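You operate a simulated robot arm through the tools that you are given. There is no shell and no other tool. Be economical: measure what you need, move in short steps, check, and stop when the job is done.

You are at the controls of a simulated two-armed robot. One attempt, no reset.

## Task
Load grey board 29 in the bend tester to 260 N or more without breaking it.
Fine: board on the rests, green arm to LOAD, switch on; then wheel back to its stop, arm to PARK, switch off.

It is judged by the outcome, as a careful person would: the job done as asked, and still so three seconds after it is handed in. It fails if anything else is knocked over, pushed out of place, dropped, spilled or broken.

## Robot
Two 6-joint arms with fingered hands on one trunk, on a base that drives. Base frame: it is fixed to the floor where the robot stands at the start and does not move with it; the origin is under the middle of the robot, x ahead of it, y to its left, z up; the surface under the hand at the start is at about z = 780. Lengths are in mm, angles in rad, forces in N, time in s.
The left shoulder is at the start at [50, 170, 1035], the right one opposite. With the tool pointing down near the work surface each hand reaches from about 500 to 780 mm from the robot's upright axis, wherever it stands, measured 20 degrees to its own side. Places, roughly: display of the bend tester [600, 100, 800]; green arm [800, 100, 900]; rests of the bend tester [700, 200, 800]; switch of the bend tester [600, 200, 800]; wheel of the bend tester [600, 400, 800]. Payload 3.5 kg a hand.
The tool frame of a hand sits at the grasp point between the pads (the TCP): z along the fingers, y along the line on which they close. The tips reach 26 mm beyond it. Largest opening 132 mm; the body of the gripper starts 73 mm behind the TCP. The gripper is a hand of 3 fingers: y runs from the thumb to the fingers, the wrist lies at [0, 0, -234] in the tool frame, and closing takes about 1.5 s.
Orientation is that of the tool frame in the base frame, as a unit quaternion [w, x, y, z]. With the fingers straight down and closing along the base's y, the tool's x points along the base's -x, its y along +y and its z along -z.

## Interface
- The arms move only by the tool nudge_tool. It takes "left_steps", "right_steps" or both (then of equal length, played together; a hand with none holds still); each is a list of rows, each a list of 6 numbers: the shift along the tool's x, y, z in mm, then the turn, a rotation vector about the tool's x, y, z in degrees. In form: [[tx, ty, tz, wx, wy, wz], ...]. A call has 1 to 20 rows; each row shifts and turns the commanded pose from where the row before left it, along the tool's axes as they then stand. "left_gripper" and "right_gripper" are, for a hand that has rows, the finger opening in mm, from 0 to 132, set as the call begins (left out, the last holds). Rows are played at 5 a second. More than 50 mm and 0.15 rad between two rows, or a gripper value outside its range, and nothing of the call is played. Where a pose cannot be reached the arm comes as near as it can. A force on the tool above 40 N (or 10 N above the force at the start of the call, whichever is more), or a blocked arm, ends the call early, and 0.2 s more pass. The fingers move at their own pace (about 153 mm/s each) and stop on an object; they squeeze with about 23 N. The grip force told is the motor's: it shows also when the fingers shut on nothing. Time passes only in rows, and 0.2 s behind the last, so rows that do not move let the fingers close. It gives the time, the measured TCP pose, the force on the tool (base axes), the opening and the grip force at its end, in the units of the frame above (readings bear some noise), with the torque about the TCP (base axes, N m) and any sound that the robot's microphone picked up.
- Cameras (640 x 400 px; columns grow to the right, rows downward): "scene" is now at [42, 4.1, 1628.7]; the picture's right is [0.17, -0.98, 0.00], its down [-0.70, -0.12, -0.70] and it looks along [0.69, 0.12, -0.72] (base axes); focal length 255 px, centre (320, 200). "left" rides on the left gripper at [-62, 3, -92] in its tool frame; the picture's right is [-0.05, -1.00, 0.00], its down [0.83, -0.04, -0.56] and it looks along [0.55, -0.03, 0.83] (tool axes); focal length 230 px, centre (320, 200). "right" rides on the right gripper at [61, 3, -92] in its tool frame; the picture's right is [-0.05, 1.00, 0.00], its down [-0.83, -0.04, -0.55] and it looks along [-0.55, -0.03, 0.83] (tool axes); focal length 230 px, centre (320, 200). There is no depth. A picture from a camera that has moved, and an enlarged one, comes with that camera's place and axes in the base frame and with its lens. The place of the scene camera against the robot may be out by one fixed shift of up to 12 mm in any direction.
- get_image(camera): a new picture of that camera. The clock stands still meanwhile.
- lift_body(by): slides the trunk up (or, below 0, down) by that many mm; the arms and the scene camera ride with it, the base frame stays. It gives what a move gives, with no picture.
- base_move(legs): drives the robot by 1 to 6 legs, each [ahead, left, turn to the left] in mm, mm and rad, along the robot's own axes; the way and the turn of a leg run together, so that a leg with both is an arc; at most 1500 mm and 3.142 rad a leg. The arms and the cameras ride along, it lands a little off, and it stops where it bumps. It gives what a move gives.
- set_fingers(finger1, finger2, thumb_bend, hand): sets how far each is bent, from 0 (flat) to 100 (curled in); at 30 the hand is open as for a grip, at 70 the pads meet at the TCP. One left out holds its place. A second passes; each finger stops where it meets its share of the squeeze, and holds until it gets a number again. A gripper value or a shape takes the hand back. It gives what a move gives, with no picture; readings hold the bend of each and the force on the fingers (four entries, about 0 where the hand has none), thumb and palm.
- hand_shape(shape, hand): the hand has 3 fingers and takes this shape, open, in about a second: jaw (thumb against the fingers, like two jaws); tri (thumb and two fingers); tip (a fingertip pinch); poke (one finger out to press); point (the index stretched); flat (the hand flat); cup (the hand cupped); fist (a fist). The gripper value then closes the fingers along that shape, each until it touches; the sizes above hold for jaw. It gives what a move gives, with no picture.
- pan_tilt(pan, tilt): turns the head with the scene camera to pan (to the left, within 1.501 rad either way) and tilt (down, from -0.506 to 1.204), counted from straight ahead of the robot. It gives what a move gives.
- enlarge(camera, box): a new picture of the part [left, top, right, bottom] of that camera's present view, enlarged. The clock stands still meanwhile.
- job_done(): hands the job in; it is judged then, once.

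Go step by step. Nothing tells you exact positions but the pictures and the camera data: compare them with the known pose of the tool, close in by small moves and look again before you grip or let go. The budget is 120 turns and 100 pictures, counting those below and the enlarged ones. Unless the task says otherwise, let go and move clear before handing in, and close with one line.

The tools are called after "Emit:" by a JSON object that holds its "method" and its "body". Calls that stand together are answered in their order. nudge_tool: Moves the arms, as the interface text tells. Its arguments: {"type":"object","properties":{"left_steps":{"type":"array"},"left_gripper":{"type":"number"},"right_steps":{"type":"array"},"right_gripper":{"type":"number"}},"required":[]} The other tools are called the same way: lift_body (by) slides the trunk up or down; hand_shape (shape, hand) gives the hand a shape; set_fingers (finger1, finger2, thumb_bend, hand) moves the fingers one by one; base_move (legs) drives the base; pan_tilt (pan, tilt) turns the head that bears the scene camera; get_image (camera) takes a picture; enlarge (camera, box) takes an enlarged picture of a part of a camera's view; job_done () hands the job in.

At the start:

```text
t: 0.0
left_eef_pos: [457.4, 375.5, 1140.0]
left_tool_rot: [0.0, 0.0, 1.0, 0.0]
left_ft_force: [0.1, 0.5, 0.4]
left_ft_torque: [0.0, 0.0, -0.01]
left_finger_gap: 131.9
left_grasp_force: 0.0
left_shape: jaw
left_bend: [30.0, 30.0, 30.0]
left_finger forces: [0.1, 0.1, 0.0, 0.0, 0.0, 0.0]
right_eef_pos: [669.1, -180.0, 1205.1]
right_tool_rot: [0.001, 0.001, 1.0, 0.0]
right_ft_force: [1.0, 0.1, -0.1]
right_ft_torque: [0.02, -0.02, 0.01]
right_finger_gap: 131.9
right_grasp_force: 0.1
right_shape: jaw
right_bend: [30.0, 30.0, 30.0]
right_finger forces: [0.1, 0.1, 0.1, 0.0, 0.0, 0.0]
trunk travel left (down, up): [-650.0, 60.0]
robot x, y, heading: [1.8, -1.5, -0.001]
head pan, tilt: [0.175, 0.798]
```

scene: 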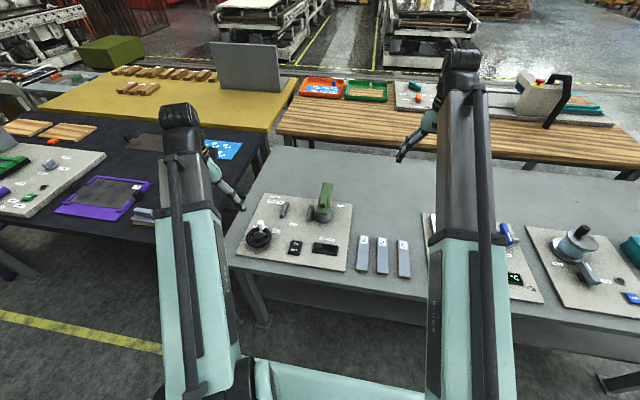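
right: 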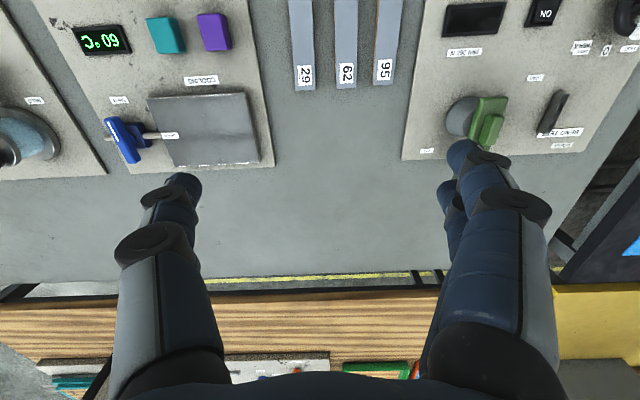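
left: 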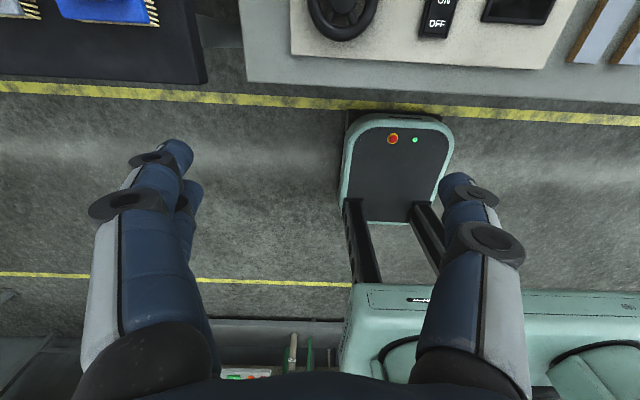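

The bend tester stands ahead and a bit left, with three grey boards to its right. I'll look closer at the tester and the boards first.

Emit:
{"method": "enlarge", "body": {"camera": "scene", "box": [220, 160, 430, 290]}}

Emit:
{"method": "enlarge", "body": {"camera": "right", "box": [270, 0, 640, 230]}}

```text
3.05 times, centred on (325, 225) of scene
camera zoom: at [42.0, 4.1, 1628.7], right [0.17, -0.98, 0.0], down [-0.7, -0.12, -0.7], along [0.69, 0.12, -0.72], focal length 776 px, centre (305, 124)
```

zoom: 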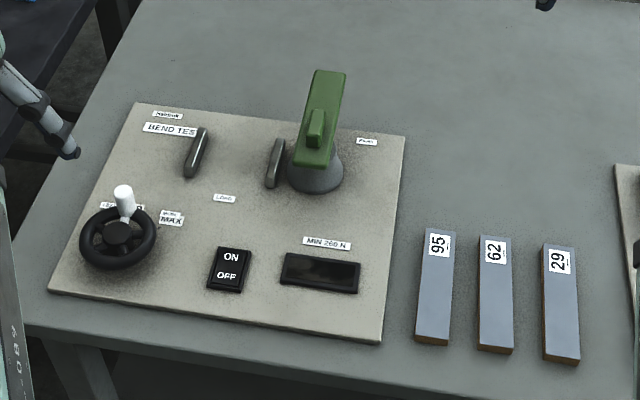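

```text
1.73 times, centred on (455, 115) of right
camera zoom: at [607.7, -173.9, 1298.2], right [0.05, 1.0, 0.0], down [0.83, -0.04, 0.56], along [0.56, -0.03, -0.83], focal length 398 px, centre (86, 347)
```

zoom: 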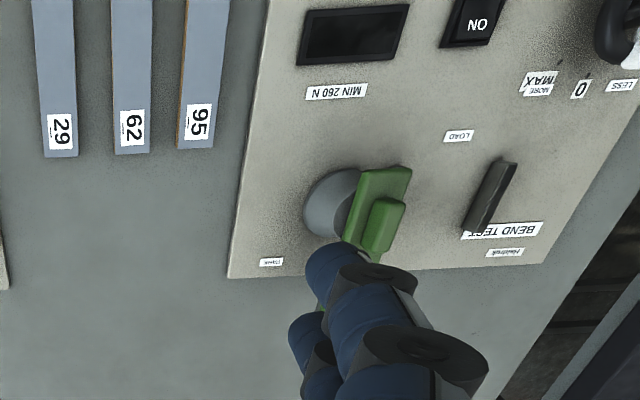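

Board 29 is the rightmost board, lying along x at about (600, -216). I'll bring the right hand above it and look.

Emit:
{"method": "nudge_tool", "body": {"right_steps": [[11.5, -6, 42.5, 0, 0, 0], [11.5, -6, 42.5, 0, 0, 0], [11.5, -6, 42.5, 0, 0, 0], [11.5, -6, 42.5, 0, 0, 0], [11.5, -6, 42.5, 0, 0, 0], [11.5, -6, 42.5, 0, 0, 0]]}}

Emit:
{"method": "get_image", "body": {"camera": "right"}}

Emit:
{"method": "get_image", "body": {"camera": "scene"}}

```text
t: 1.4
left_eef_pos: [457.7, 375.4, 1139.1]
left_tool_rot: [-0.001, 0.0, 1.0, 0.0]
left_ft_force: [0.5, 0.0, 0.2]
left_ft_torque: [-0.01, 0.01, 0.01]
left_finger_gap: 132.1
left_grasp_force: 0.0
left_shape: jaw
left_bend: [30.0, 30.0, 30.0]
left_finger forces: [0.0, 0.0, 0.1, 0.1, 0.1, 0.0]
right_eef_pos: [601.3, -215.8, 949.8]
right_tool_rot: [0.001, -0.001, 1.0, 0.0]
right_ft_force: [-0.3, 0.8, 0.6]
right_ft_torque: [0.0, 0.0, 0.0]
right_finger_gap: 132.0
right_grasp_force: 0.1
right_shape: jaw
right_bend: [30.0, 30.0, 30.0]
right_finger forces: [0.0, 0.0, 0.0, 0.0, 0.0, 0.0]
trunk travel left (down, up): [-650.0, 60.0]
robot x, y, heading: [0.3, -4.1, 0.001]
head pan, tilt: [0.175, 0.798]
```

```text
94 pictures are left
camera right: at [539.5, -210.6, 1042.5], right [0.05, 1.0, 0.0], down [0.83, -0.04, 0.56], along [0.56, -0.03, -0.83], focal length 230 px, centre (320, 200)
```

right: 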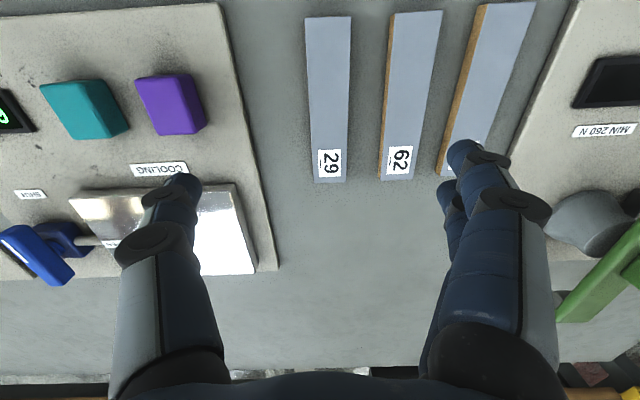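

```text
93 pictures are left
camera scene: at [42.1, 4.0, 1628.7], right [0.17, -0.98, 0.0], down [-0.7, -0.12, -0.7], along [0.69, 0.12, -0.72], focal length 255 px, centre (320, 200)
```

scene: 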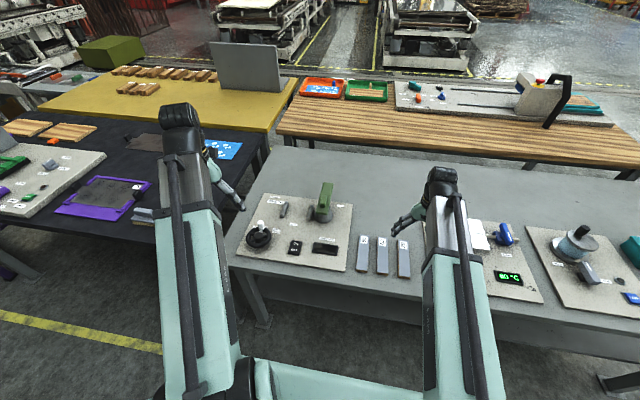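

Board 29's centre reads about (600, -205) with its top near z 795, and it is about 42 wide. I'll narrow the opening to 80 to stay clear of board 62, centre over it and go down partway.

Emit:
{"method": "nudge_tool", "body": {"right_steps": [[1, 10.5, 20, 0, 0, 0], [0, 0, 40, 0, 0, 0], [0, 0, 30, 0, 0, 0], [0, 0, 0, 0, 0, 0], [0, 0, 0, 0, 0, 0]], "right_gripper": 80}}

Emit:
{"method": "get_image", "body": {"camera": "right"}}

```text
t: 2.6
left_eef_pos: [456.9, 375.3, 1139.5]
left_tool_rot: [0.0, 0.0, 1.0, 0.0]
left_ft_force: [0.8, 0.2, 0.5]
left_ft_torque: [0.01, -0.03, -0.02]
left_finger_gap: 132.1
left_grasp_force: 0.1
left_shape: jaw
left_bend: [30.0, 30.0, 30.0]
left_finger forces: [0.0, 0.0, 0.0, 0.0, 0.1, 0.0]
right_eef_pos: [600.6, -204.8, 860.9]
right_tool_rot: [0.001, 0.001, 1.0, 0.0]
right_ft_force: [0.4, -0.1, -1.1]
right_ft_torque: [-0.02, 0.0, 0.01]
right_finger_gap: 80.4
right_grasp_force: 0.1
right_shape: jaw
right_bend: [71.0, 71.0, 71.0]
right_finger forces: [0.0, 0.0, 0.0, 0.1, 0.0, 0.1]
trunk travel left (down, up): [-650.0, 60.0]
robot x, y, heading: [3.1, -2.8, -0.003]
head pan, tilt: [0.175, 0.798]
```

```text
92 pictures are left
camera right: at [538.3, -199.8, 953.9], right [0.05, 1.0, 0.0], down [0.83, -0.04, 0.56], along [0.56, -0.03, -0.83], focal length 230 px, centre (320, 200)
```

right: 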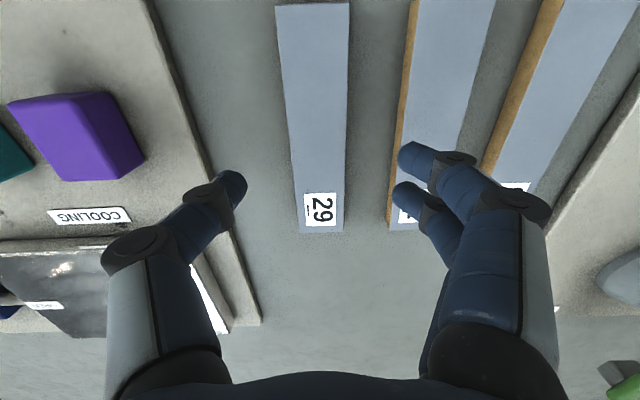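

The fingers straddle board 29 evenly. I'll narrow slightly to 70 and go down until the tips are just above the table, then close.

Emit:
{"method": "nudge_tool", "body": {"right_steps": [[0, 0, 0, 0, 0, 0], [0, 0, 15, 0, 0, 0], [0, 0, 15, 0, 0, 0], [0, 0, 12, 0, 0, 0], [0, 0, 7, 0, 0, 0], [0, 0, 0, 0, 0, 0]], "right_gripper": 70}}

Emit:
{"method": "get_image", "body": {"camera": "right"}}

```text
t: 4.0
left_eef_pos: [457.3, 374.1, 1139.8]
left_tool_rot: [0.0, -0.001, 1.0, 0.0]
left_ft_force: [0.8, 1.1, 0.0]
left_ft_torque: [-0.01, 0.02, 0.01]
left_finger_gap: 132.0
left_grasp_force: 0.0
left_shape: jaw
left_bend: [30.0, 30.0, 30.0]
left_finger forces: [0.0, 0.0, 0.0, 0.0, 0.0, 0.1]
right_eef_pos: [598.6, -204.3, 811.6]
right_tool_rot: [0.0, 0.001, 1.0, 0.0]
right_ft_force: [0.0, -0.2, 1.0]
right_ft_torque: [0.02, 0.03, 0.03]
right_finger_gap: 70.7
right_grasp_force: 0.1
right_shape: jaw
right_bend: [72.0, 72.0, 70.0]
right_finger forces: [0.0, 0.0, 0.0, 0.1, 0.0, 0.0]
trunk travel left (down, up): [-650.0, 60.0]
robot x, y, heading: [2.6, 1.3, -0.0]
head pan, tilt: [0.175, 0.798]
```

```text
91 pictures are left
camera right: at [537.2, -199.9, 905.0], right [0.05, 1.0, 0.0], down [0.83, -0.04, 0.56], along [0.56, -0.03, -0.83], focal length 230 px, centre (320, 200)
```

right: 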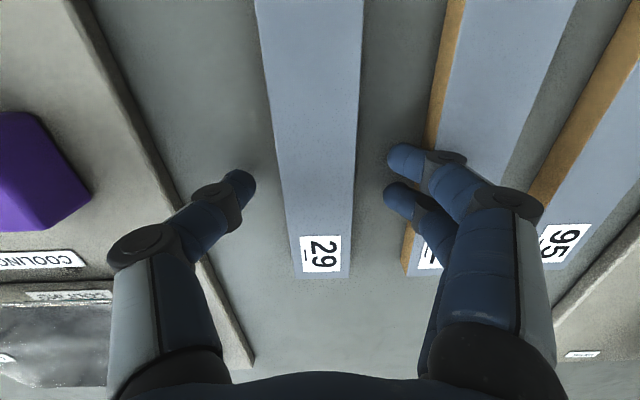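

The tips are beside the board with clearance from 62. I'll go 3 mm lower and close.

Emit:
{"method": "nudge_tool", "body": {"right_steps": [[0, 0, 3, 0, 0, 0]]}}

Emit:
{"method": "nudge_tool", "body": {"right_steps": [[0, 0, 0, 0, 0, 0], [0, 0, 0, 0, 0, 0], [0, 0, 0, 0, 0, 0], [0, 0, 0, 0, 0, 0], [0, 0, 0, 0, 0, 0], [0, 0, 0, 0, 0, 0], [0, 0, 0, 0, 0, 0]], "right_gripper": 0}}

Emit:
{"method": "get_image", "body": {"camera": "right"}}

```text
t: 4.4
left_eef_pos: [456.0, 375.8, 1139.9]
left_tool_rot: [0.0, 0.001, 1.0, 0.0]
left_ft_force: [-0.2, -0.1, -0.6]
left_ft_torque: [0.02, -0.02, 0.0]
left_finger_gap: 131.8
left_grasp_force: 0.1
left_shape: jaw
left_bend: [30.0, 30.0, 30.0]
left_finger forces: [0.0, 0.0, 0.0, 0.0, 0.0, 0.0]
right_eef_pos: [599.1, -205.6, 807.8]
right_tool_rot: [0.001, 0.001, 1.0, 0.0]
right_ft_force: [-0.4, 0.3, 0.0]
right_ft_torque: [0.01, 0.0, 0.01]
right_finger_gap: 70.6
right_grasp_force: 0.1
right_shape: jaw
right_bend: [72.0, 72.0, 70.0]
right_finger forces: [0.1, 0.0, 0.0, 0.0, 0.0, 0.0]
trunk travel left (down, up): [-650.0, 60.0]
robot x, y, heading: [-1.8, 2.9, -0.005]
head pan, tilt: [0.175, 0.798]
```

```text
t: 6.0
left_eef_pos: [457.4, 374.9, 1138.9]
left_tool_rot: [0.0, 0.0, 1.0, 0.0]
left_ft_force: [1.1, 0.3, -0.6]
left_ft_torque: [0.01, 0.01, 0.02]
left_finger_gap: 132.0
left_grasp_force: 0.1
left_shape: jaw
left_bend: [30.0, 30.0, 30.0]
left_finger forces: [0.0, 0.1, 0.1, 0.0, 0.0, 0.0]
right_eef_pos: [599.5, -205.0, 808.9]
right_tool_rot: [0.001, 0.002, 1.0, 0.0]
right_ft_force: [-0.3, -0.8, -1.0]
right_ft_torque: [0.03, -0.01, 0.0]
right_finger_gap: 34.4
right_grasp_force: 23.1
right_shape: jaw
right_bend: [73.0, 73.0, 70.0]
right_finger forces: [10.2, 10.5, 0.1, 0.1, 20.7, 0.0]
trunk travel left (down, up): [-650.0, 60.0]
robot x, y, heading: [3.5, -2.7, 0.001]
head pan, tilt: [0.175, 0.798]
```

```text
90 pictures are left
camera right: at [537.4, -199.5, 901.5], right [0.05, 1.0, 0.0], down [0.83, -0.04, 0.56], along [0.56, -0.03, -0.83], focal length 230 px, centre (320, 200)
```

right: 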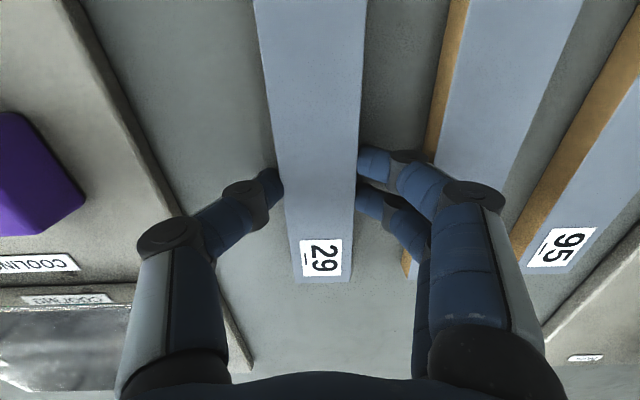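

Gripped at 34.4 mm with 23 N. I'll lift it clear.

Emit:
{"method": "nudge_tool", "body": {"right_steps": [[0, 0, -10, 0, 0, 0], [0, 0, -20, 0, 0, 0], [0, 0, -30, 0, 0, 0], [0, 0, -40, 0, 0, 0], [0, 0, -40, 0, 0, 0], [0, 0, -40, 0, 0, 0], [0, 0, -40, 0, 0, 0]]}}

Emit:
{"method": "get_image", "body": {"camera": "right"}}

```text
t: 7.6
left_eef_pos: [456.6, 374.5, 1139.7]
left_tool_rot: [0.0, 0.0, 1.0, -0.001]
left_ft_force: [-0.7, 0.8, -0.3]
left_ft_torque: [0.0, -0.01, -0.01]
left_finger_gap: 131.7
left_grasp_force: 0.1
left_shape: jaw
left_bend: [30.0, 30.0, 30.0]
left_finger forces: [0.0, 0.0, 0.0, 0.0, 0.1, 0.0]
right_eef_pos: [599.3, -205.3, 1028.5]
right_tool_rot: [0.0, 0.001, 1.0, 0.0]
right_ft_force: [0.0, 0.2, -0.9]
right_ft_torque: [0.01, 0.01, 0.0]
right_finger_gap: 34.2
right_grasp_force: 22.8
right_shape: jaw
right_bend: [73.0, 73.0, 70.0]
right_finger forces: [10.2, 10.6, 0.0, 0.1, 20.6, 0.0]
trunk travel left (down, up): [-650.0, 60.0]
robot x, y, heading: [-2.7, 2.8, -0.004]
head pan, tilt: [0.175, 0.798]
```

```text
89 pictures are left
camera right: at [537.8, -199.4, 1120.2], right [0.05, 1.0, 0.0], down [0.83, -0.04, 0.56], along [0.55, -0.03, -0.83], focal length 230 px, centre (320, 200)
```

right: 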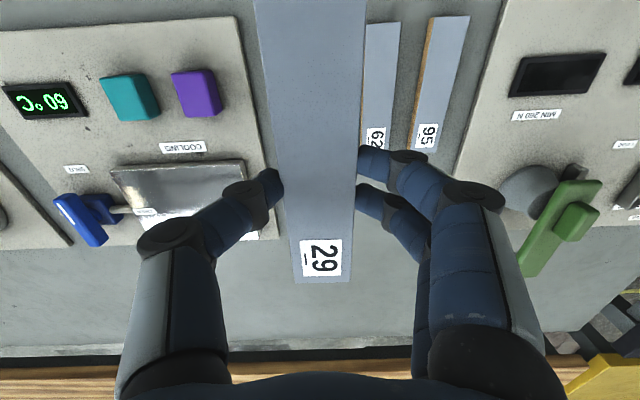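

The board is held well. I'll drive left about 330 and ahead 50, to bring the right hand near the rests and the left near the wheel.

Emit:
{"method": "base_move", "body": {"legs": [[50, 330, 0]]}}

Emit:
{"method": "get_image", "body": {"camera": "right"}}

Emit:
{"method": "get_image", "body": {"camera": "scene"}}

```text
t: 9.8
left_eef_pos: [505.6, 703.8, 1140.0]
left_tool_rot: [-0.001, -0.001, 1.0, 0.0]
left_ft_force: [0.1, 0.8, -1.2]
left_ft_torque: [-0.03, -0.04, 0.0]
left_finger_gap: 131.8
left_grasp_force: 0.1
left_shape: jaw
left_bend: [30.0, 30.0, 30.0]
left_finger forces: [0.0, 0.1, 0.0, 0.0, 0.0, 0.1]
right_eef_pos: [649.8, 123.7, 1027.6]
right_tool_rot: [0.0, -0.001, 1.0, 0.0]
right_ft_force: [0.1, 0.6, -1.6]
right_ft_torque: [0.03, 0.0, 0.03]
right_finger_gap: 34.5
right_grasp_force: 22.5
right_shape: jaw
right_bend: [73.0, 73.0, 70.0]
right_finger forces: [10.2, 10.6, 0.1, 0.0, 20.8, 0.0]
trunk travel left (down, up): [-650.0, 60.0]
robot x, y, heading: [51.1, 325.5, -0.0]
head pan, tilt: [0.175, 0.798]
```

```text
88 pictures are left
camera right: at [587.7, 130.0, 1119.9], right [0.05, 1.0, 0.0], down [0.83, -0.04, 0.56], along [0.56, -0.03, -0.83], focal length 230 px, centre (320, 200)
```

right: 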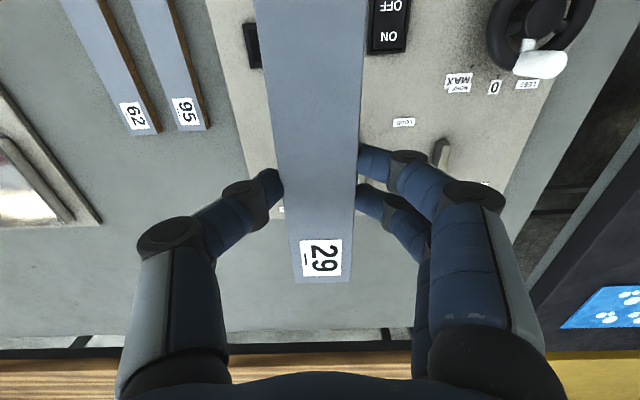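

```text
87 pictures are left
camera scene: at [91.4, 332.9, 1628.6], right [0.18, -0.98, 0.0], down [-0.7, -0.13, -0.7], along [0.69, 0.12, -0.72], focal length 255 px, centre (320, 200)
```

scene: 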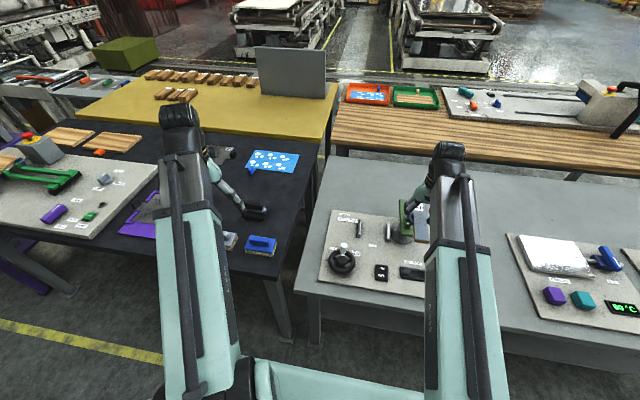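

I'll turn the hand 90° in place, so that the board lies along y, and look at the tester from there.

Emit:
{"method": "nudge_tool", "body": {"right_steps": [[0, 0, -3, 0, 0, 7.5], [0, 0, -3, 0, 0, 7.5], [0, 0, -3, 0, 0, 7.5], [0, 0, -3, 0, 0, 7.5], [0, 0, -3, 0, 0, 7.5], [0, 0, -3, 0, 0, 7.5], [0, 0, -3, 0, 0, 7.5], [0, 0, -3, 0, 0, 7.5], [0, 0, -3, 0, 0, 7.5], [0, 0, -3, 0, 0, 7.5], [0, 0, -3, 0, 0, 7.5], [0, 0, -3, 0, 0, 7.5]]}}

Emit:
{"method": "get_image", "body": {"camera": "right"}}

Emit:
{"method": "enlarge", "body": {"camera": "scene", "box": [290, 160, 490, 300]}}

```text
t: 12.4
left_eef_pos: [505.1, 703.1, 1138.6]
left_tool_rot: [0.0, -0.001, 1.0, 0.0]
left_ft_force: [-0.3, 0.2, 0.2]
left_ft_torque: [-0.01, -0.01, 0.01]
left_finger_gap: 132.0
left_grasp_force: 0.0
left_shape: jaw
left_bend: [30.0, 30.0, 30.0]
left_finger forces: [0.0, 0.0, 0.1, 0.0, 0.1, 0.0]
right_eef_pos: [649.6, 125.1, 1061.8]
right_tool_rot: [0.001, 0.708, 0.706, 0.0]
right_ft_force: [0.0, -0.2, -0.5]
right_ft_torque: [0.01, -0.01, -0.02]
right_finger_gap: 34.5
right_grasp_force: 23.4
right_shape: jaw
right_bend: [73.0, 73.0, 70.0]
right_finger forces: [10.3, 10.6, 0.1, 0.0, 20.7, 0.1]
trunk travel left (down, up): [-650.0, 60.0]
robot x, y, heading: [48.5, 326.6, 0.001]
head pan, tilt: [0.175, 0.798]
```

```text
86 pictures are left
camera right: at [652.1, 188.0, 1156.1], right [1.0, -0.05, 0.0], down [-0.04, -0.83, 0.55], along [-0.03, -0.55, -0.83], focal length 230 px, centre (320, 200)
```

right: 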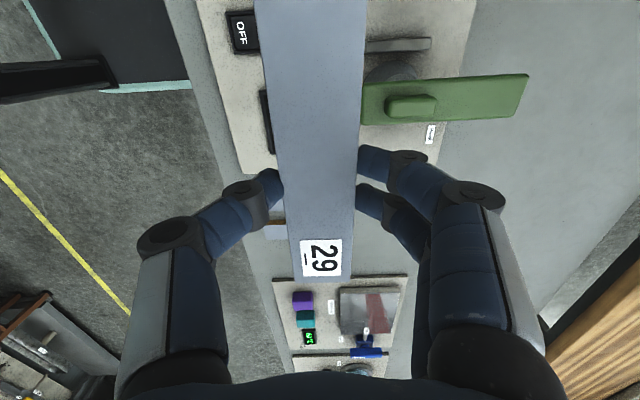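

```text
2.86 times, centred on (390, 230) of scene
camera zoom: at [91.2, 331.6, 1628.6], right [0.18, -0.98, 0.0], down [-0.7, -0.13, -0.7], along [0.69, 0.12, -0.72], focal length 727 px, centre (120, 114)
```

zoom: 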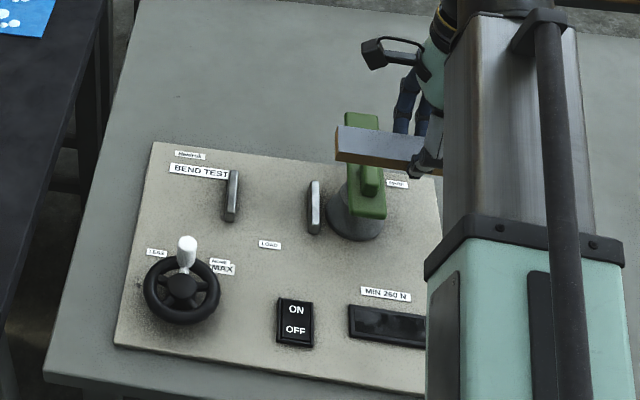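

The rests read at about x 742, y 186 and 297. I'll bring the left hand over as a viewing eye, looking toward -y, to check the rests, the arm and its pivot.

Emit:
{"method": "nudge_tool", "body": {"left_steps": [[-24, -33, 12, 0, 0, 0], [-24, -33, 12, 0, 0, 0], [-24, -33, 12, 0, 0, 0], [-24, -33, 12, 0, 0, 0], [-24, -33, 12, 0, 0, 0], [-24, -33, 12, 0, 0, 0], [-24, -33, 12, 0, 0, 0], [-24, -33, 12, 0, 0, 0]]}}

Emit:
{"method": "nudge_tool", "body": {"left_steps": [[0, 0, 0, 0, 0, -7.5], [0, 0, 0, 0, 0, -7.5], [0, 0, 0, 0, 0, -7.5], [0, 0, 0, 0, 0, -7.5], [0, 0, 0, 0, 0, -7.5], [0, 0, 0, 0, 0, -7.5], [0, 0, 0, 0, 0, -7.5], [0, 0, 0, 0, 0, -7.5], [0, 0, 0, 0, 0, -7.5], [0, 0, 0, 0, 0, -7.5], [0, 0, 0, 0, 0, -7.5], [0, 0, 0, 0, 0, -7.5]]}}

Emit:
{"method": "get_image", "body": {"camera": "left"}}

```text
t: 14.2
left_eef_pos: [697.0, 439.8, 1044.3]
left_tool_rot: [0.0, -0.001, 1.0, 0.0]
left_ft_force: [0.7, -0.9, -0.3]
left_ft_torque: [-0.02, 0.0, -0.01]
left_finger_gap: 132.0
left_grasp_force: 0.0
left_shape: jaw
left_bend: [30.0, 30.0, 30.0]
left_finger forces: [0.1, 0.0, 0.0, 0.0, 0.1, 0.0]
right_eef_pos: [649.4, 124.5, 1063.4]
right_tool_rot: [0.0, 0.706, 0.708, 0.0]
right_ft_force: [-1.0, -0.1, 0.0]
right_ft_torque: [-0.02, -0.02, 0.03]
right_finger_gap: 34.2
right_grasp_force: 22.7
right_shape: jaw
right_bend: [73.0, 73.0, 70.0]
right_finger forces: [10.2, 10.6, 0.0, 0.0, 20.9, 0.0]
trunk travel left (down, up): [-650.0, 60.0]
robot x, y, heading: [50.2, 329.2, 0.002]
head pan, tilt: [0.175, 0.798]
```

```text
t: 16.8
left_eef_pos: [698.7, 453.5, 1043.5]
left_tool_rot: [-0.002, -0.631, 0.776, -0.001]
left_ft_force: [-0.9, -0.4, -0.5]
left_ft_torque: [-0.03, -0.01, 0.01]
left_finger_gap: 131.9
left_grasp_force: 0.1
left_shape: jaw
left_bend: [30.0, 30.0, 30.0]
left_finger forces: [0.1, 0.1, 0.0, 0.0, 0.1, 0.1]
left hand out of reach, approached as far as the arm can: row 11, 12
right_eef_pos: [649.5, 125.3, 1062.8]
right_tool_rot: [0.0, 0.707, 0.708, 0.0]
right_ft_force: [0.5, 0.0, -1.9]
right_ft_torque: [0.04, -0.01, 0.0]
right_finger_gap: 34.3
right_grasp_force: 22.9
right_shape: jaw
right_bend: [73.0, 73.0, 70.0]
right_finger forces: [10.2, 10.5, 0.0, 0.0, 20.8, 0.0]
trunk travel left (down, up): [-650.0, 60.0]
robot x, y, heading: [47.7, 324.4, 0.004]
head pan, tilt: [0.175, 0.798]
```

```text
84 pictures are left
camera left: at [708.5, 513.6, 1136.5], right [0.99, -0.15, 0.0], down [-0.13, -0.82, 0.56], along [-0.08, -0.55, -0.83], focal length 230 px, centre (320, 200)
```

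left: 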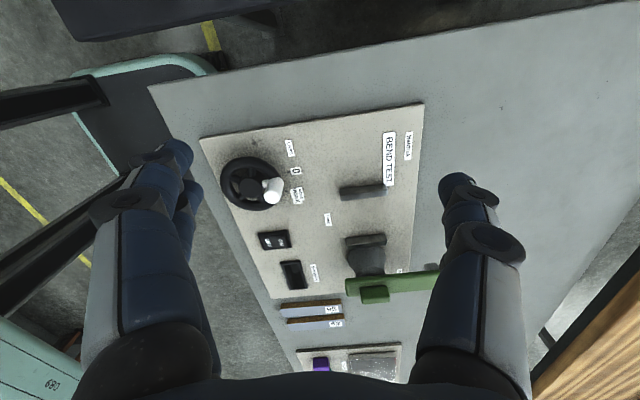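

Emit:
{"method": "enlarge", "body": {"camera": "left", "box": [200, 110, 440, 320]}}

```text
1.90 times, centred on (320, 215) of left
camera zoom: at [708.5, 513.6, 1136.5], right [0.99, -0.15, 0.0], down [-0.13, -0.82, 0.56], along [-0.08, -0.55, -0.83], focal length 438 px, centre (320, 171)
```

zoom: 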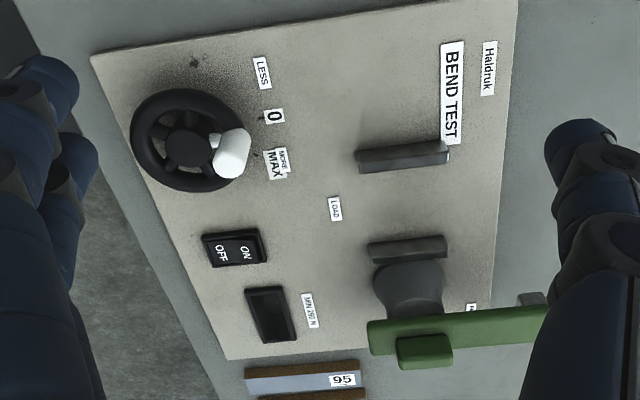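

The picture suggests the rests sit low (top about z 803), with the pivot cone close to the near rest. I'll shift the right hand back so the right camera sees both without the board in the way.

Emit:
{"method": "nudge_tool", "body": {"right_steps": [[20, -25, 0, 0, 0, 0], [20, -25, 0, 0, 0, 0], [20, -25, 0, 0, 0, 0]]}}

Emit:
{"method": "enlarge", "body": {"camera": "right", "box": [340, 0, 580, 200]}}

```text
t: 17.6
left_eef_pos: [698.8, 453.3, 1043.4]
left_tool_rot: [-0.001, -0.631, 0.776, 0.0]
left_ft_force: [-0.9, -0.4, 0.2]
left_ft_torque: [-0.04, 0.0, -0.01]
left_finger_gap: 132.1
left_grasp_force: 0.0
left_shape: jaw
left_bend: [30.0, 30.0, 30.0]
left_finger forces: [0.0, 0.1, 0.0, 0.0, 0.0, 0.1]
right_eef_pos: [574.3, 186.5, 1061.5]
right_tool_rot: [0.001, 0.707, 0.707, 0.0]
right_ft_force: [-1.0, -0.5, -1.2]
right_ft_torque: [-0.02, 0.0, -0.02]
right_finger_gap: 34.4
right_grasp_force: 23.0
right_shape: jaw
right_bend: [73.0, 73.0, 70.0]
right_finger forces: [10.3, 10.5, 0.0, 0.0, 20.8, 0.1]
trunk travel left (down, up): [-650.0, 60.0]
robot x, y, heading: [55.1, 327.3, 0.001]
head pan, tilt: [0.175, 0.798]
```

```text
2.00 times, centred on (460, 100) of right
camera zoom: at [576.8, 250.9, 1154.5], right [1.0, -0.05, 0.0], down [-0.04, -0.83, 0.55], along [-0.03, -0.55, -0.83], focal length 460 px, centre (40, 400)
```

zoom: 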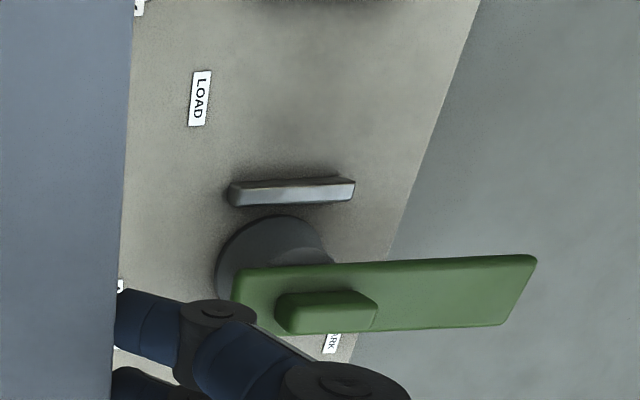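

The rests are about x 754, y 186/297.5; the cone front is at y about 167, so a board centred at y 243 just clears it. I'll move the board above the rests.

Emit:
{"method": "nudge_tool", "body": {"right_steps": [[14.5, 36, 0, 0, 0, 0], [14.5, 36, 0, 0, 0, 0], [14.5, 36, 0, 0, 0, 0], [14.5, 36, 0, 0, 0, 0], [0, 36, 0, 0, 0, 0], [0, 0, 40, 0, 0, 0], [0, 0, 40, 0, 0, 0], [0, 0, 40, 0, 0, 0]]}}

Emit:
{"method": "get_image", "body": {"camera": "left"}}

Emit:
{"method": "get_image", "body": {"camera": "right"}}

```text
t: 19.4
left_eef_pos: [699.5, 453.4, 1042.7]
left_tool_rot: [0.0, -0.631, 0.776, 0.0]
left_ft_force: [0.3, 0.7, -0.1]
left_ft_torque: [0.0, 0.02, -0.03]
left_finger_gap: 131.9
left_grasp_force: 0.1
left_shape: jaw
left_bend: [30.0, 30.0, 30.0]
left_finger forces: [0.0, 0.0, 0.0, 0.0, 0.0, 0.1]
right_eef_pos: [754.1, 242.9, 939.6]
right_tool_rot: [0.0, 0.706, 0.708, 0.001]
right_ft_force: [-0.1, 0.1, -1.5]
right_ft_torque: [0.02, 0.02, 0.01]
right_finger_gap: 34.3
right_grasp_force: 22.7
right_shape: jaw
right_bend: [73.0, 73.0, 70.0]
right_finger forces: [10.2, 10.6, 0.1, 0.0, 20.8, 0.0]
trunk travel left (down, up): [-650.0, 60.0]
robot x, y, heading: [50.9, 329.5, -0.0]
head pan, tilt: [0.175, 0.798]
```

```text
81 pictures are left
camera left: at [708.8, 513.5, 1136.5], right [0.99, -0.15, 0.0], down [-0.13, -0.82, 0.56], along [-0.08, -0.55, -0.83], focal length 230 px, centre (320, 200)
```

left: 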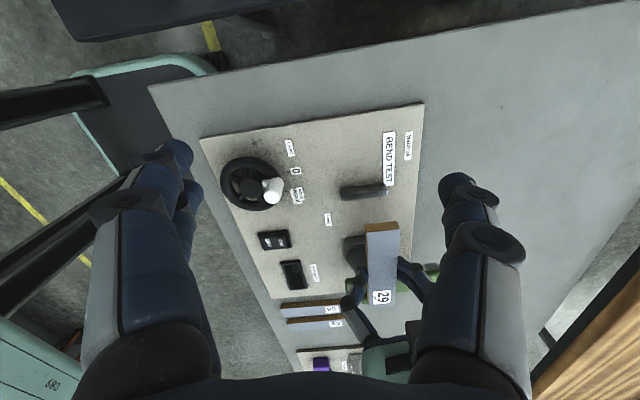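

```text
80 pictures are left
camera right: at [757.5, 305.7, 1033.7], right [1.0, -0.05, 0.0], down [-0.04, -0.83, 0.55], along [-0.03, -0.55, -0.83], focal length 230 px, centre (320, 200)
```

right: 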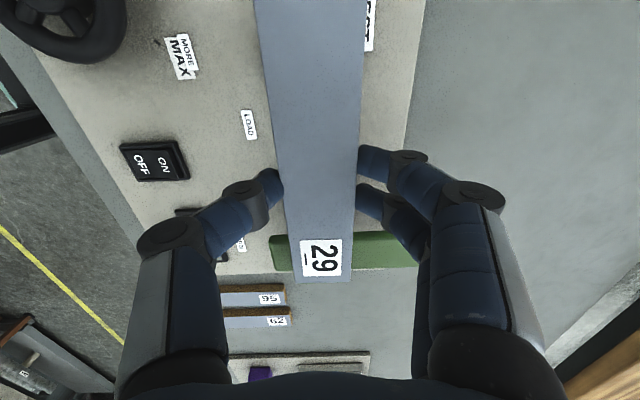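

The board end clears the parked arm by about 12 mm. I'll descend to just above the rests.

Emit:
{"method": "nudge_tool", "body": {"right_steps": [[1.5, 0, 25, 0, 0, 0], [0, 0, 25, 0, 0, 0], [0, 0, 22, 0, 0, 0], [0, 0, 20, 0, 0, 0]]}}

Emit:
{"method": "enlarge", "body": {"camera": "left", "box": [260, 120, 460, 300]}}

Emit:
{"method": "get_image", "body": {"camera": "right"}}

```text
t: 20.4
left_eef_pos: [698.8, 452.5, 1043.1]
left_tool_rot: [0.0, -0.631, 0.776, 0.0]
left_ft_force: [0.0, 0.8, 1.2]
left_ft_torque: [-0.03, -0.02, 0.01]
left_finger_gap: 132.0
left_grasp_force: 0.0
left_shape: jaw
left_bend: [30.0, 30.0, 30.0]
left_finger forces: [0.1, 0.0, 0.0, 0.1, 0.1, 0.1]
right_eef_pos: [752.4, 244.1, 849.0]
right_tool_rot: [0.0, 0.706, 0.708, 0.0]
right_ft_force: [-0.4, -0.1, -1.3]
right_ft_torque: [-0.05, -0.01, 0.0]
right_finger_gap: 34.2
right_grasp_force: 23.1
right_shape: jaw
right_bend: [73.0, 73.0, 70.0]
right_finger forces: [10.2, 10.5, 0.0, 0.1, 20.6, 0.1]
trunk travel left (down, up): [-650.0, 60.0]
robot x, y, heading: [46.8, 324.1, 0.0]
head pan, tilt: [0.175, 0.798]
```

```text
2.22 times, centred on (360, 210) of left
camera zoom: at [708.7, 513.5, 1136.6], right [0.99, -0.15, 0.0], down [-0.13, -0.82, 0.56], along [-0.08, -0.55, -0.83], focal length 511 px, centre (231, 178)
```

zoom: 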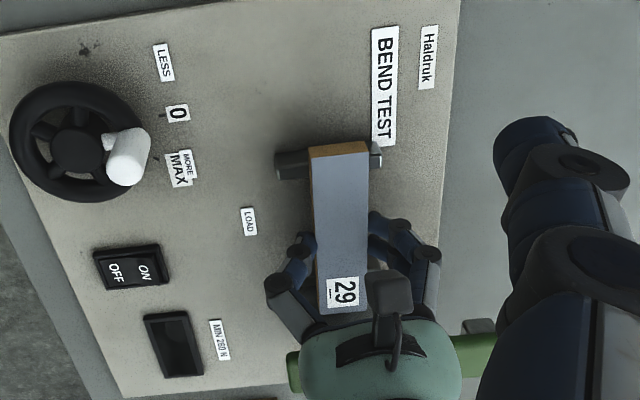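

```text
78 pictures are left
camera right: at [756.3, 307.9, 942.9], right [1.0, -0.05, 0.0], down [-0.04, -0.83, 0.55], along [-0.03, -0.55, -0.83], focal length 230 px, centre (320, 200)
```

right: 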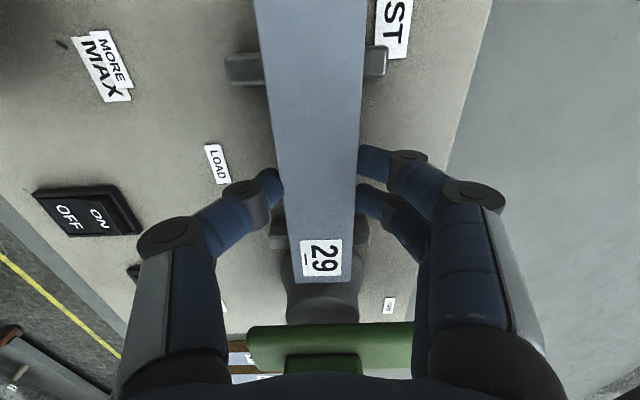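

The board is centred over both rests. I'll lower it slowly until contact.

Emit:
{"method": "nudge_tool", "body": {"right_steps": [[0, 0, 4, 0, 0, 0], [0, 0, 4, 0, 0, 0], [0, 0, 3, 0, 0, 0], [0, 0, 2, 0, 0, 0]]}}

Emit:
{"method": "nudge_tool", "body": {"right_steps": [[0, 0, 1.5, 0, 0, 0], [0, 0, 1.5, 0, 0, 0]]}}

```text
t: 21.4
left_eef_pos: [697.9, 452.6, 1043.5]
left_tool_rot: [-0.001, -0.631, 0.775, -0.001]
left_ft_force: [0.7, 0.4, 0.5]
left_ft_torque: [0.02, -0.03, 0.01]
left_finger_gap: 132.2
left_grasp_force: 0.1
left_shape: jaw
left_bend: [30.0, 30.0, 30.0]
left_finger forces: [0.0, 0.1, 0.0, 0.0, 0.0, 0.0]
right_eef_pos: [753.7, 244.7, 840.9]
right_tool_rot: [0.001, 0.706, 0.708, 0.002]
right_ft_force: [1.4, 1.1, 19.9]
right_ft_torque: [0.01, -0.08, -0.01]
right_finger_gap: 34.6
right_grasp_force: 23.1
right_shape: jaw
right_bend: [74.0, 74.0, 71.0]
right_finger forces: [13.2, 13.6, 0.0, 0.1, 25.4, 0.1]
trunk travel left (down, up): [-650.0, 60.0]
robot x, y, heading: [49.0, 329.0, 0.004]
head pan, tilt: [0.175, 0.798]
```

```text
t: 22.0
left_eef_pos: [697.0, 453.6, 1045.6]
left_tool_rot: [0.0, -0.632, 0.775, -0.002]
left_ft_force: [-0.1, 0.3, 0.2]
left_ft_torque: [0.03, -0.03, -0.03]
left_finger_gap: 131.8
left_grasp_force: 0.0
left_shape: jaw
left_bend: [30.0, 30.0, 30.0]
left_finger forces: [0.0, 0.0, 0.0, 0.1, 0.1, 0.0]
right_eef_pos: [752.8, 242.9, 838.4]
right_tool_rot: [0.002, 0.706, 0.708, 0.002]
right_ft_force: [2.2, 0.5, 37.3]
right_ft_torque: [0.04, -0.17, 0.01]
right_finger_gap: 37.5
right_grasp_force: 23.1
right_shape: jaw
right_bend: [75.0, 74.0, 72.0]
right_finger forces: [14.6, 15.1, 0.0, 0.1, 28.2, 0.1]
trunk travel left (down, up): [-650.0, 60.0]
robot x, y, heading: [49.2, 328.1, 0.002]
head pan, tilt: [0.175, 0.798]
```

Contact on both rests with little torque. I'll ease up 3 mm and open the hand.

Emit:
{"method": "nudge_tool", "body": {"right_steps": [[0, 0, -2.5, 0, 0, 0]]}}

Emit:
{"method": "nudge_tool", "body": {"right_steps": [[0, 0, 0, 0, 0, 0], [0, 0, 0, 0, 0, 0], [0, 0, 0, 0, 0, 0], [0, 0, 0, 0, 0, 0]], "right_gripper": 70}}

Emit:
{"method": "get_image", "body": {"camera": "right"}}

```text
t: 22.4
left_eef_pos: [696.8, 453.9, 1044.7]
left_tool_rot: [-0.001, -0.631, 0.776, -0.001]
left_ft_force: [0.1, -0.7, -0.3]
left_ft_torque: [0.0, 0.0, 0.0]
left_finger_gap: 131.9
left_grasp_force: 0.1
left_shape: jaw
left_bend: [30.0, 30.0, 30.0]
left_finger forces: [0.0, 0.1, 0.0, 0.1, 0.0, 0.1]
right_eef_pos: [754.3, 243.7, 839.7]
right_tool_rot: [0.002, 0.707, 0.708, 0.001]
right_ft_force: [2.3, 0.5, 29.4]
right_ft_torque: [-0.02, -0.17, 0.03]
right_finger_gap: 37.3
right_grasp_force: 22.3
right_shape: jaw
right_bend: [74.0, 74.0, 72.0]
right_finger forces: [14.3, 14.9, 0.0, 0.0, 27.2, 0.0]
trunk travel left (down, up): [-650.0, 60.0]
robot x, y, heading: [44.2, 324.6, -0.002]
head pan, tilt: [0.175, 0.798]
```

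```text
t: 23.4
left_eef_pos: [698.9, 453.5, 1044.1]
left_tool_rot: [0.0, -0.632, 0.775, 0.0]
left_ft_force: [0.3, 0.5, -0.1]
left_ft_torque: [-0.02, -0.01, 0.03]
left_finger_gap: 132.0
left_grasp_force: 0.0
left_shape: jaw
left_bend: [30.0, 30.0, 30.0]
left_finger forces: [0.0, 0.1, 0.1, 0.0, 0.1, 0.0]
right_eef_pos: [752.6, 244.6, 837.4]
right_tool_rot: [-0.001, 0.706, 0.708, 0.0]
right_ft_force: [0.1, 0.1, 0.7]
right_ft_torque: [0.0, 0.02, 0.0]
right_finger_gap: 69.5
right_grasp_force: 0.0
right_shape: jaw
right_bend: [72.0, 72.0, 70.0]
right_finger forces: [0.0, 0.0, 0.0, 0.1, 0.0, 0.0]
trunk travel left (down, up): [-650.0, 60.0]
robot x, y, heading: [46.6, 324.0, 0.002]
head pan, tilt: [0.175, 0.798]
```

```text
77 pictures are left
camera right: at [756.7, 307.5, 930.5], right [1.0, -0.05, 0.0], down [-0.04, -0.83, 0.55], along [-0.03, -0.55, -0.83], focal length 230 px, centre (320, 200)
```

right: 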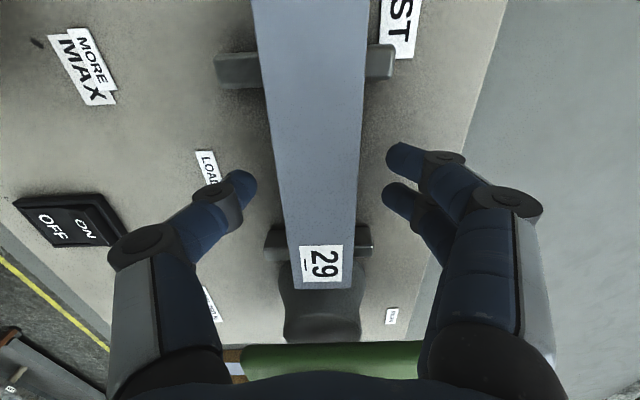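

Board 29 lies on both rests. I'll raise the right hand straight up and look at it and the arm.

Emit:
{"method": "nudge_tool", "body": {"right_steps": [[0, 0, -20, 0, 0, 0], [0, 0, -30, 0, 0, 0], [0, 0, -40, 0, 0, 0], [0, 0, -45, 0, 0, 0], [0, 0, -45, 0, 0, 0], [0, 0, -45, 0, 0, 0]]}}

Emit:
{"method": "get_image", "body": {"camera": "right"}}

Emit:
{"method": "enlarge", "body": {"camera": "scene", "box": [290, 160, 490, 300]}}

```text
t: 24.8
left_eef_pos: [698.6, 454.2, 1043.2]
left_tool_rot: [-0.001, -0.631, 0.776, 0.0]
left_ft_force: [0.5, 0.4, 0.3]
left_ft_torque: [0.0, 0.02, 0.0]
left_finger_gap: 131.7
left_grasp_force: 0.0
left_shape: jaw
left_bend: [30.0, 30.0, 30.0]
left_finger forces: [0.0, 0.1, 0.0, 0.0, 0.0, 0.0]
right_eef_pos: [756.1, 246.4, 1063.9]
right_tool_rot: [0.001, 0.706, 0.708, 0.0]
right_ft_force: [0.5, -0.3, -0.2]
right_ft_torque: [0.0, 0.02, 0.02]
right_finger_gap: 69.1
right_grasp_force: 0.2
right_shape: jaw
right_bend: [72.0, 72.0, 70.0]
right_finger forces: [0.1, 0.1, 0.1, 0.0, 0.0, 0.0]
trunk travel left (down, up): [-650.0, 60.0]
robot x, y, heading: [49.0, 326.0, 0.001]
head pan, tilt: [0.175, 0.798]
```

```text
76 pictures are left
camera right: at [760.1, 308.5, 1156.1], right [1.0, -0.05, 0.0], down [-0.04, -0.83, 0.55], along [-0.03, -0.55, -0.83], focal length 230 px, centre (320, 200)
```

right: 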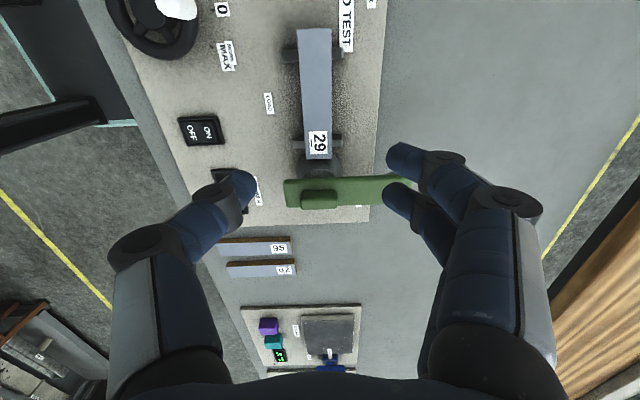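

```text
2.86 times, centred on (390, 230) of scene
camera zoom: at [90.8, 331.6, 1628.6], right [0.18, -0.98, 0.0], down [-0.7, -0.13, -0.7], along [0.69, 0.12, -0.72], focal length 727 px, centre (120, 114)
```

zoom: 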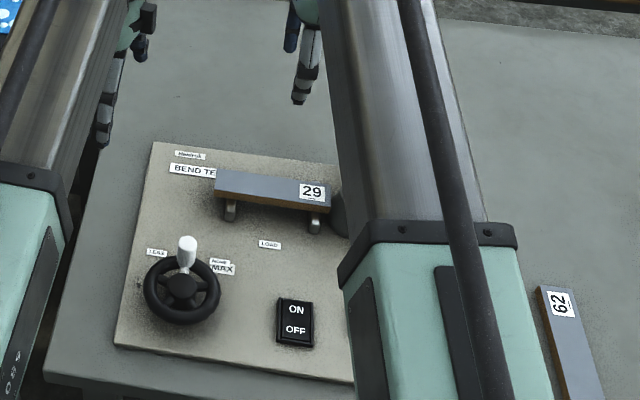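

Board 29 lies level across both rests. The arm's tip is too far for the right hand from here, so I'll drive ahead 100 and right 80.

Emit:
{"method": "base_move", "body": {"legs": [[95, -80, 0]]}}

Emit:
{"method": "get_image", "body": {"camera": "left"}}

Emit:
{"method": "get_image", "body": {"camera": "right"}}

```text
t: 26.0
left_eef_pos: [797.2, 369.5, 1042.8]
left_tool_rot: [0.0, -0.631, 0.776, 0.0]
left_ft_force: [0.3, -0.4, 0.3]
left_ft_torque: [0.02, 0.03, -0.01]
left_finger_gap: 132.2
left_grasp_force: 0.0
left_shape: jaw
left_bend: [30.0, 30.0, 30.0]
left_finger forces: [0.0, 0.0, 0.0, 0.0, 0.1, 0.0]
right_eef_pos: [855.1, 163.1, 1061.6]
right_tool_rot: [0.0, 0.707, 0.707, 0.001]
right_ft_force: [-0.3, -1.0, 0.1]
right_ft_torque: [-0.02, 0.03, -0.04]
right_finger_gap: 69.5
right_grasp_force: 0.0
right_shape: jaw
right_bend: [72.0, 72.0, 70.0]
right_finger forces: [0.0, 0.0, 0.1, 0.1, 0.0, 0.0]
trunk travel left (down, up): [-650.0, 60.0]
robot x, y, heading: [140.9, 247.6, 0.0]
head pan, tilt: [0.175, 0.798]
```

```text
74 pictures are left
camera left: at [806.4, 431.1, 1135.9], right [0.99, -0.15, 0.0], down [-0.13, -0.82, 0.56], along [-0.09, -0.55, -0.83], focal length 230 px, centre (320, 200)
```

left: 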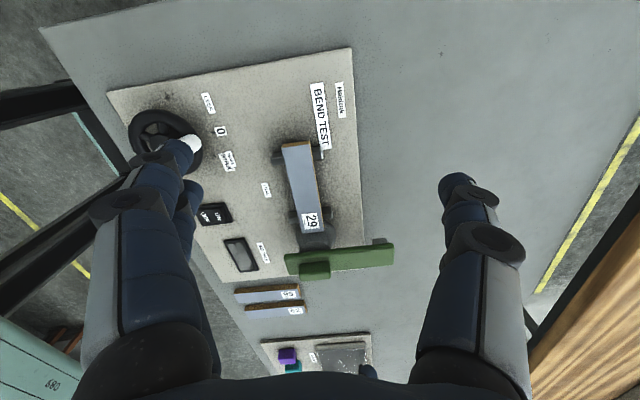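

```text
73 pictures are left
camera right: at [858.0, 225.8, 1154.6], right [1.0, -0.05, 0.0], down [-0.04, -0.83, 0.55], along [-0.03, -0.55, -0.83], focal length 230 px, centre (320, 200)
```

right: 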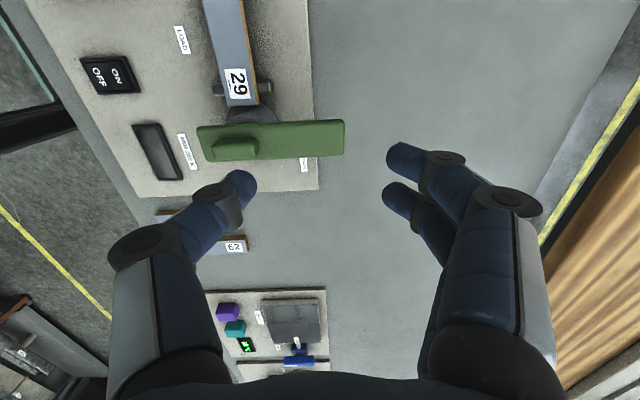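

Emit:
{"method": "enlarge", "body": {"camera": "left", "box": [260, 200, 420, 300]}}

Emit:
{"method": "enlarge", "body": {"camera": "right", "box": [180, 60, 360, 180]}}

```text
4.00 times, centred on (340, 250) of left
camera zoom: at [806.4, 431.1, 1135.9], right [0.99, -0.15, 0.0], down [-0.13, -0.82, 0.56], along [-0.09, -0.55, -0.83], focal length 920 px, centre (240, 0)
```

zoom: 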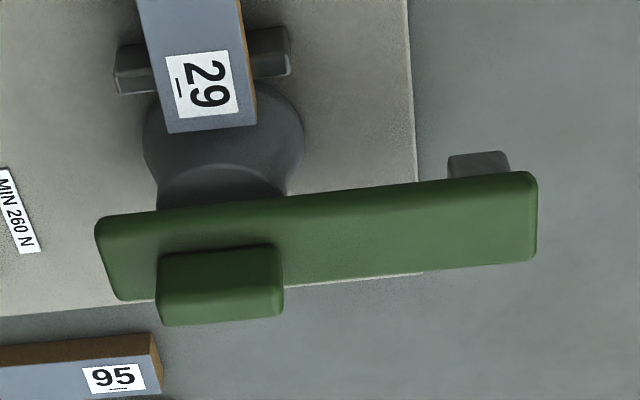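

```text
3.33 times, centred on (270, 120) of right
camera zoom: at [858.0, 225.8, 1154.6], right [1.0, -0.05, 0.0], down [-0.04, -0.83, 0.55], along [-0.03, -0.55, -0.83], focal length 767 px, centre (487, 467)
```

zoom: 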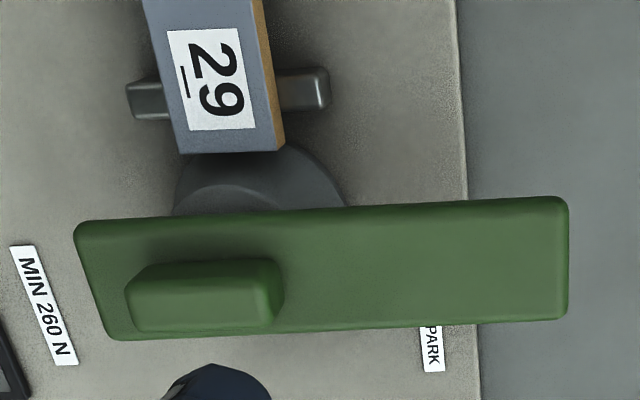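

The arm is at z about 860–876, y 108–152, pivot about (750, 130), with the nose under its tip. I'll close the right fingers and bring them down on the arm's -y side, then push it round.

Emit:
{"method": "nudge_tool", "body": {"right_steps": [[-35, -3, 0, 0, 0, 0], [-35, -3, 0, 0, 0, 0], [-36, -2, 0, 0, 0, 0], [0, 0, 35, 0, 0, 0], [0, 0, 35, 0, 0, 0], [0, 0, 35, 0, 0, 0], [0, 0, 0, 0, 0, 0]], "right_gripper": 0}}

Emit:
{"method": "get_image", "body": {"camera": "right"}}

Emit:
{"method": "get_image", "body": {"camera": "left"}}

```text
t: 27.6
left_eef_pos: [795.4, 371.5, 1044.0]
left_tool_rot: [-0.001, -0.631, 0.776, -0.001]
left_ft_force: [0.7, -0.1, -0.5]
left_ft_torque: [-0.02, 0.07, -0.02]
left_finger_gap: 131.8
left_grasp_force: 0.0
left_shape: jaw
left_bend: [30.0, 30.0, 30.0]
left_finger forces: [0.1, 0.0, 0.0, 0.0, 0.1, 0.0]
right_eef_pos: [843.8, 57.6, 959.2]
right_tool_rot: [0.0, 0.707, 0.707, 0.0]
right_ft_force: [-0.9, -0.1, -0.3]
right_ft_torque: [0.0, -0.02, 0.02]
right_finger_gap: 0.1
right_grasp_force: 22.9
right_shape: jaw
right_bend: [64.0, 64.0, 66.0]
right_finger forces: [0.1, 0.1, 0.0, 0.0, 0.1, 0.0]
trunk travel left (down, up): [-650.0, 60.0]
robot x, y, heading: [146.1, 249.1, 0.003]
head pan, tilt: [0.175, 0.798]
```

```text
70 pictures are left
camera right: at [846.9, 121.9, 1051.7], right [1.0, -0.05, 0.0], down [-0.04, -0.83, 0.55], along [-0.03, -0.55, -0.83], focal length 230 px, centre (320, 200)
```

right: 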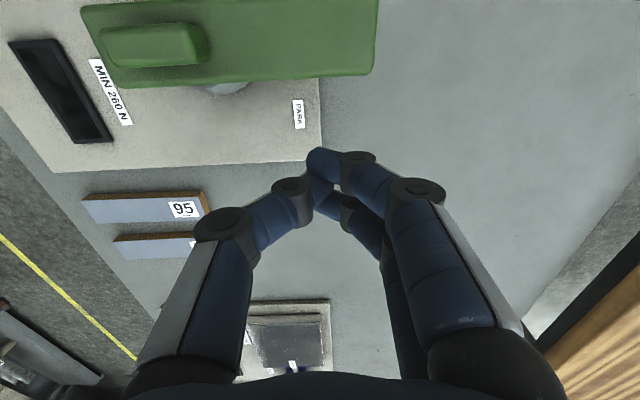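

```text
69 pictures are left
camera left: at [805.0, 432.1, 1136.7], right [0.99, -0.15, 0.0], down [-0.13, -0.82, 0.56], along [-0.09, -0.55, -0.83], focal length 230 px, centre (320, 200)
```

left: 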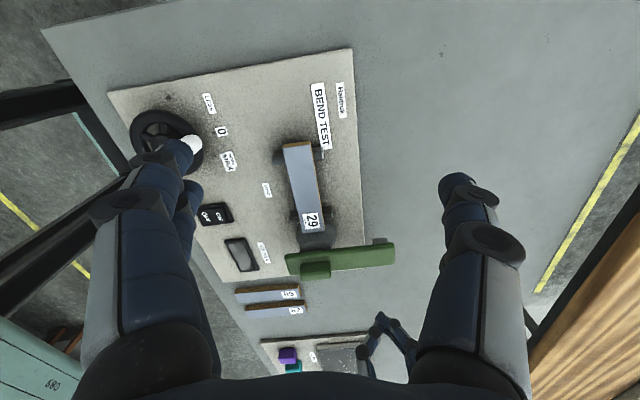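

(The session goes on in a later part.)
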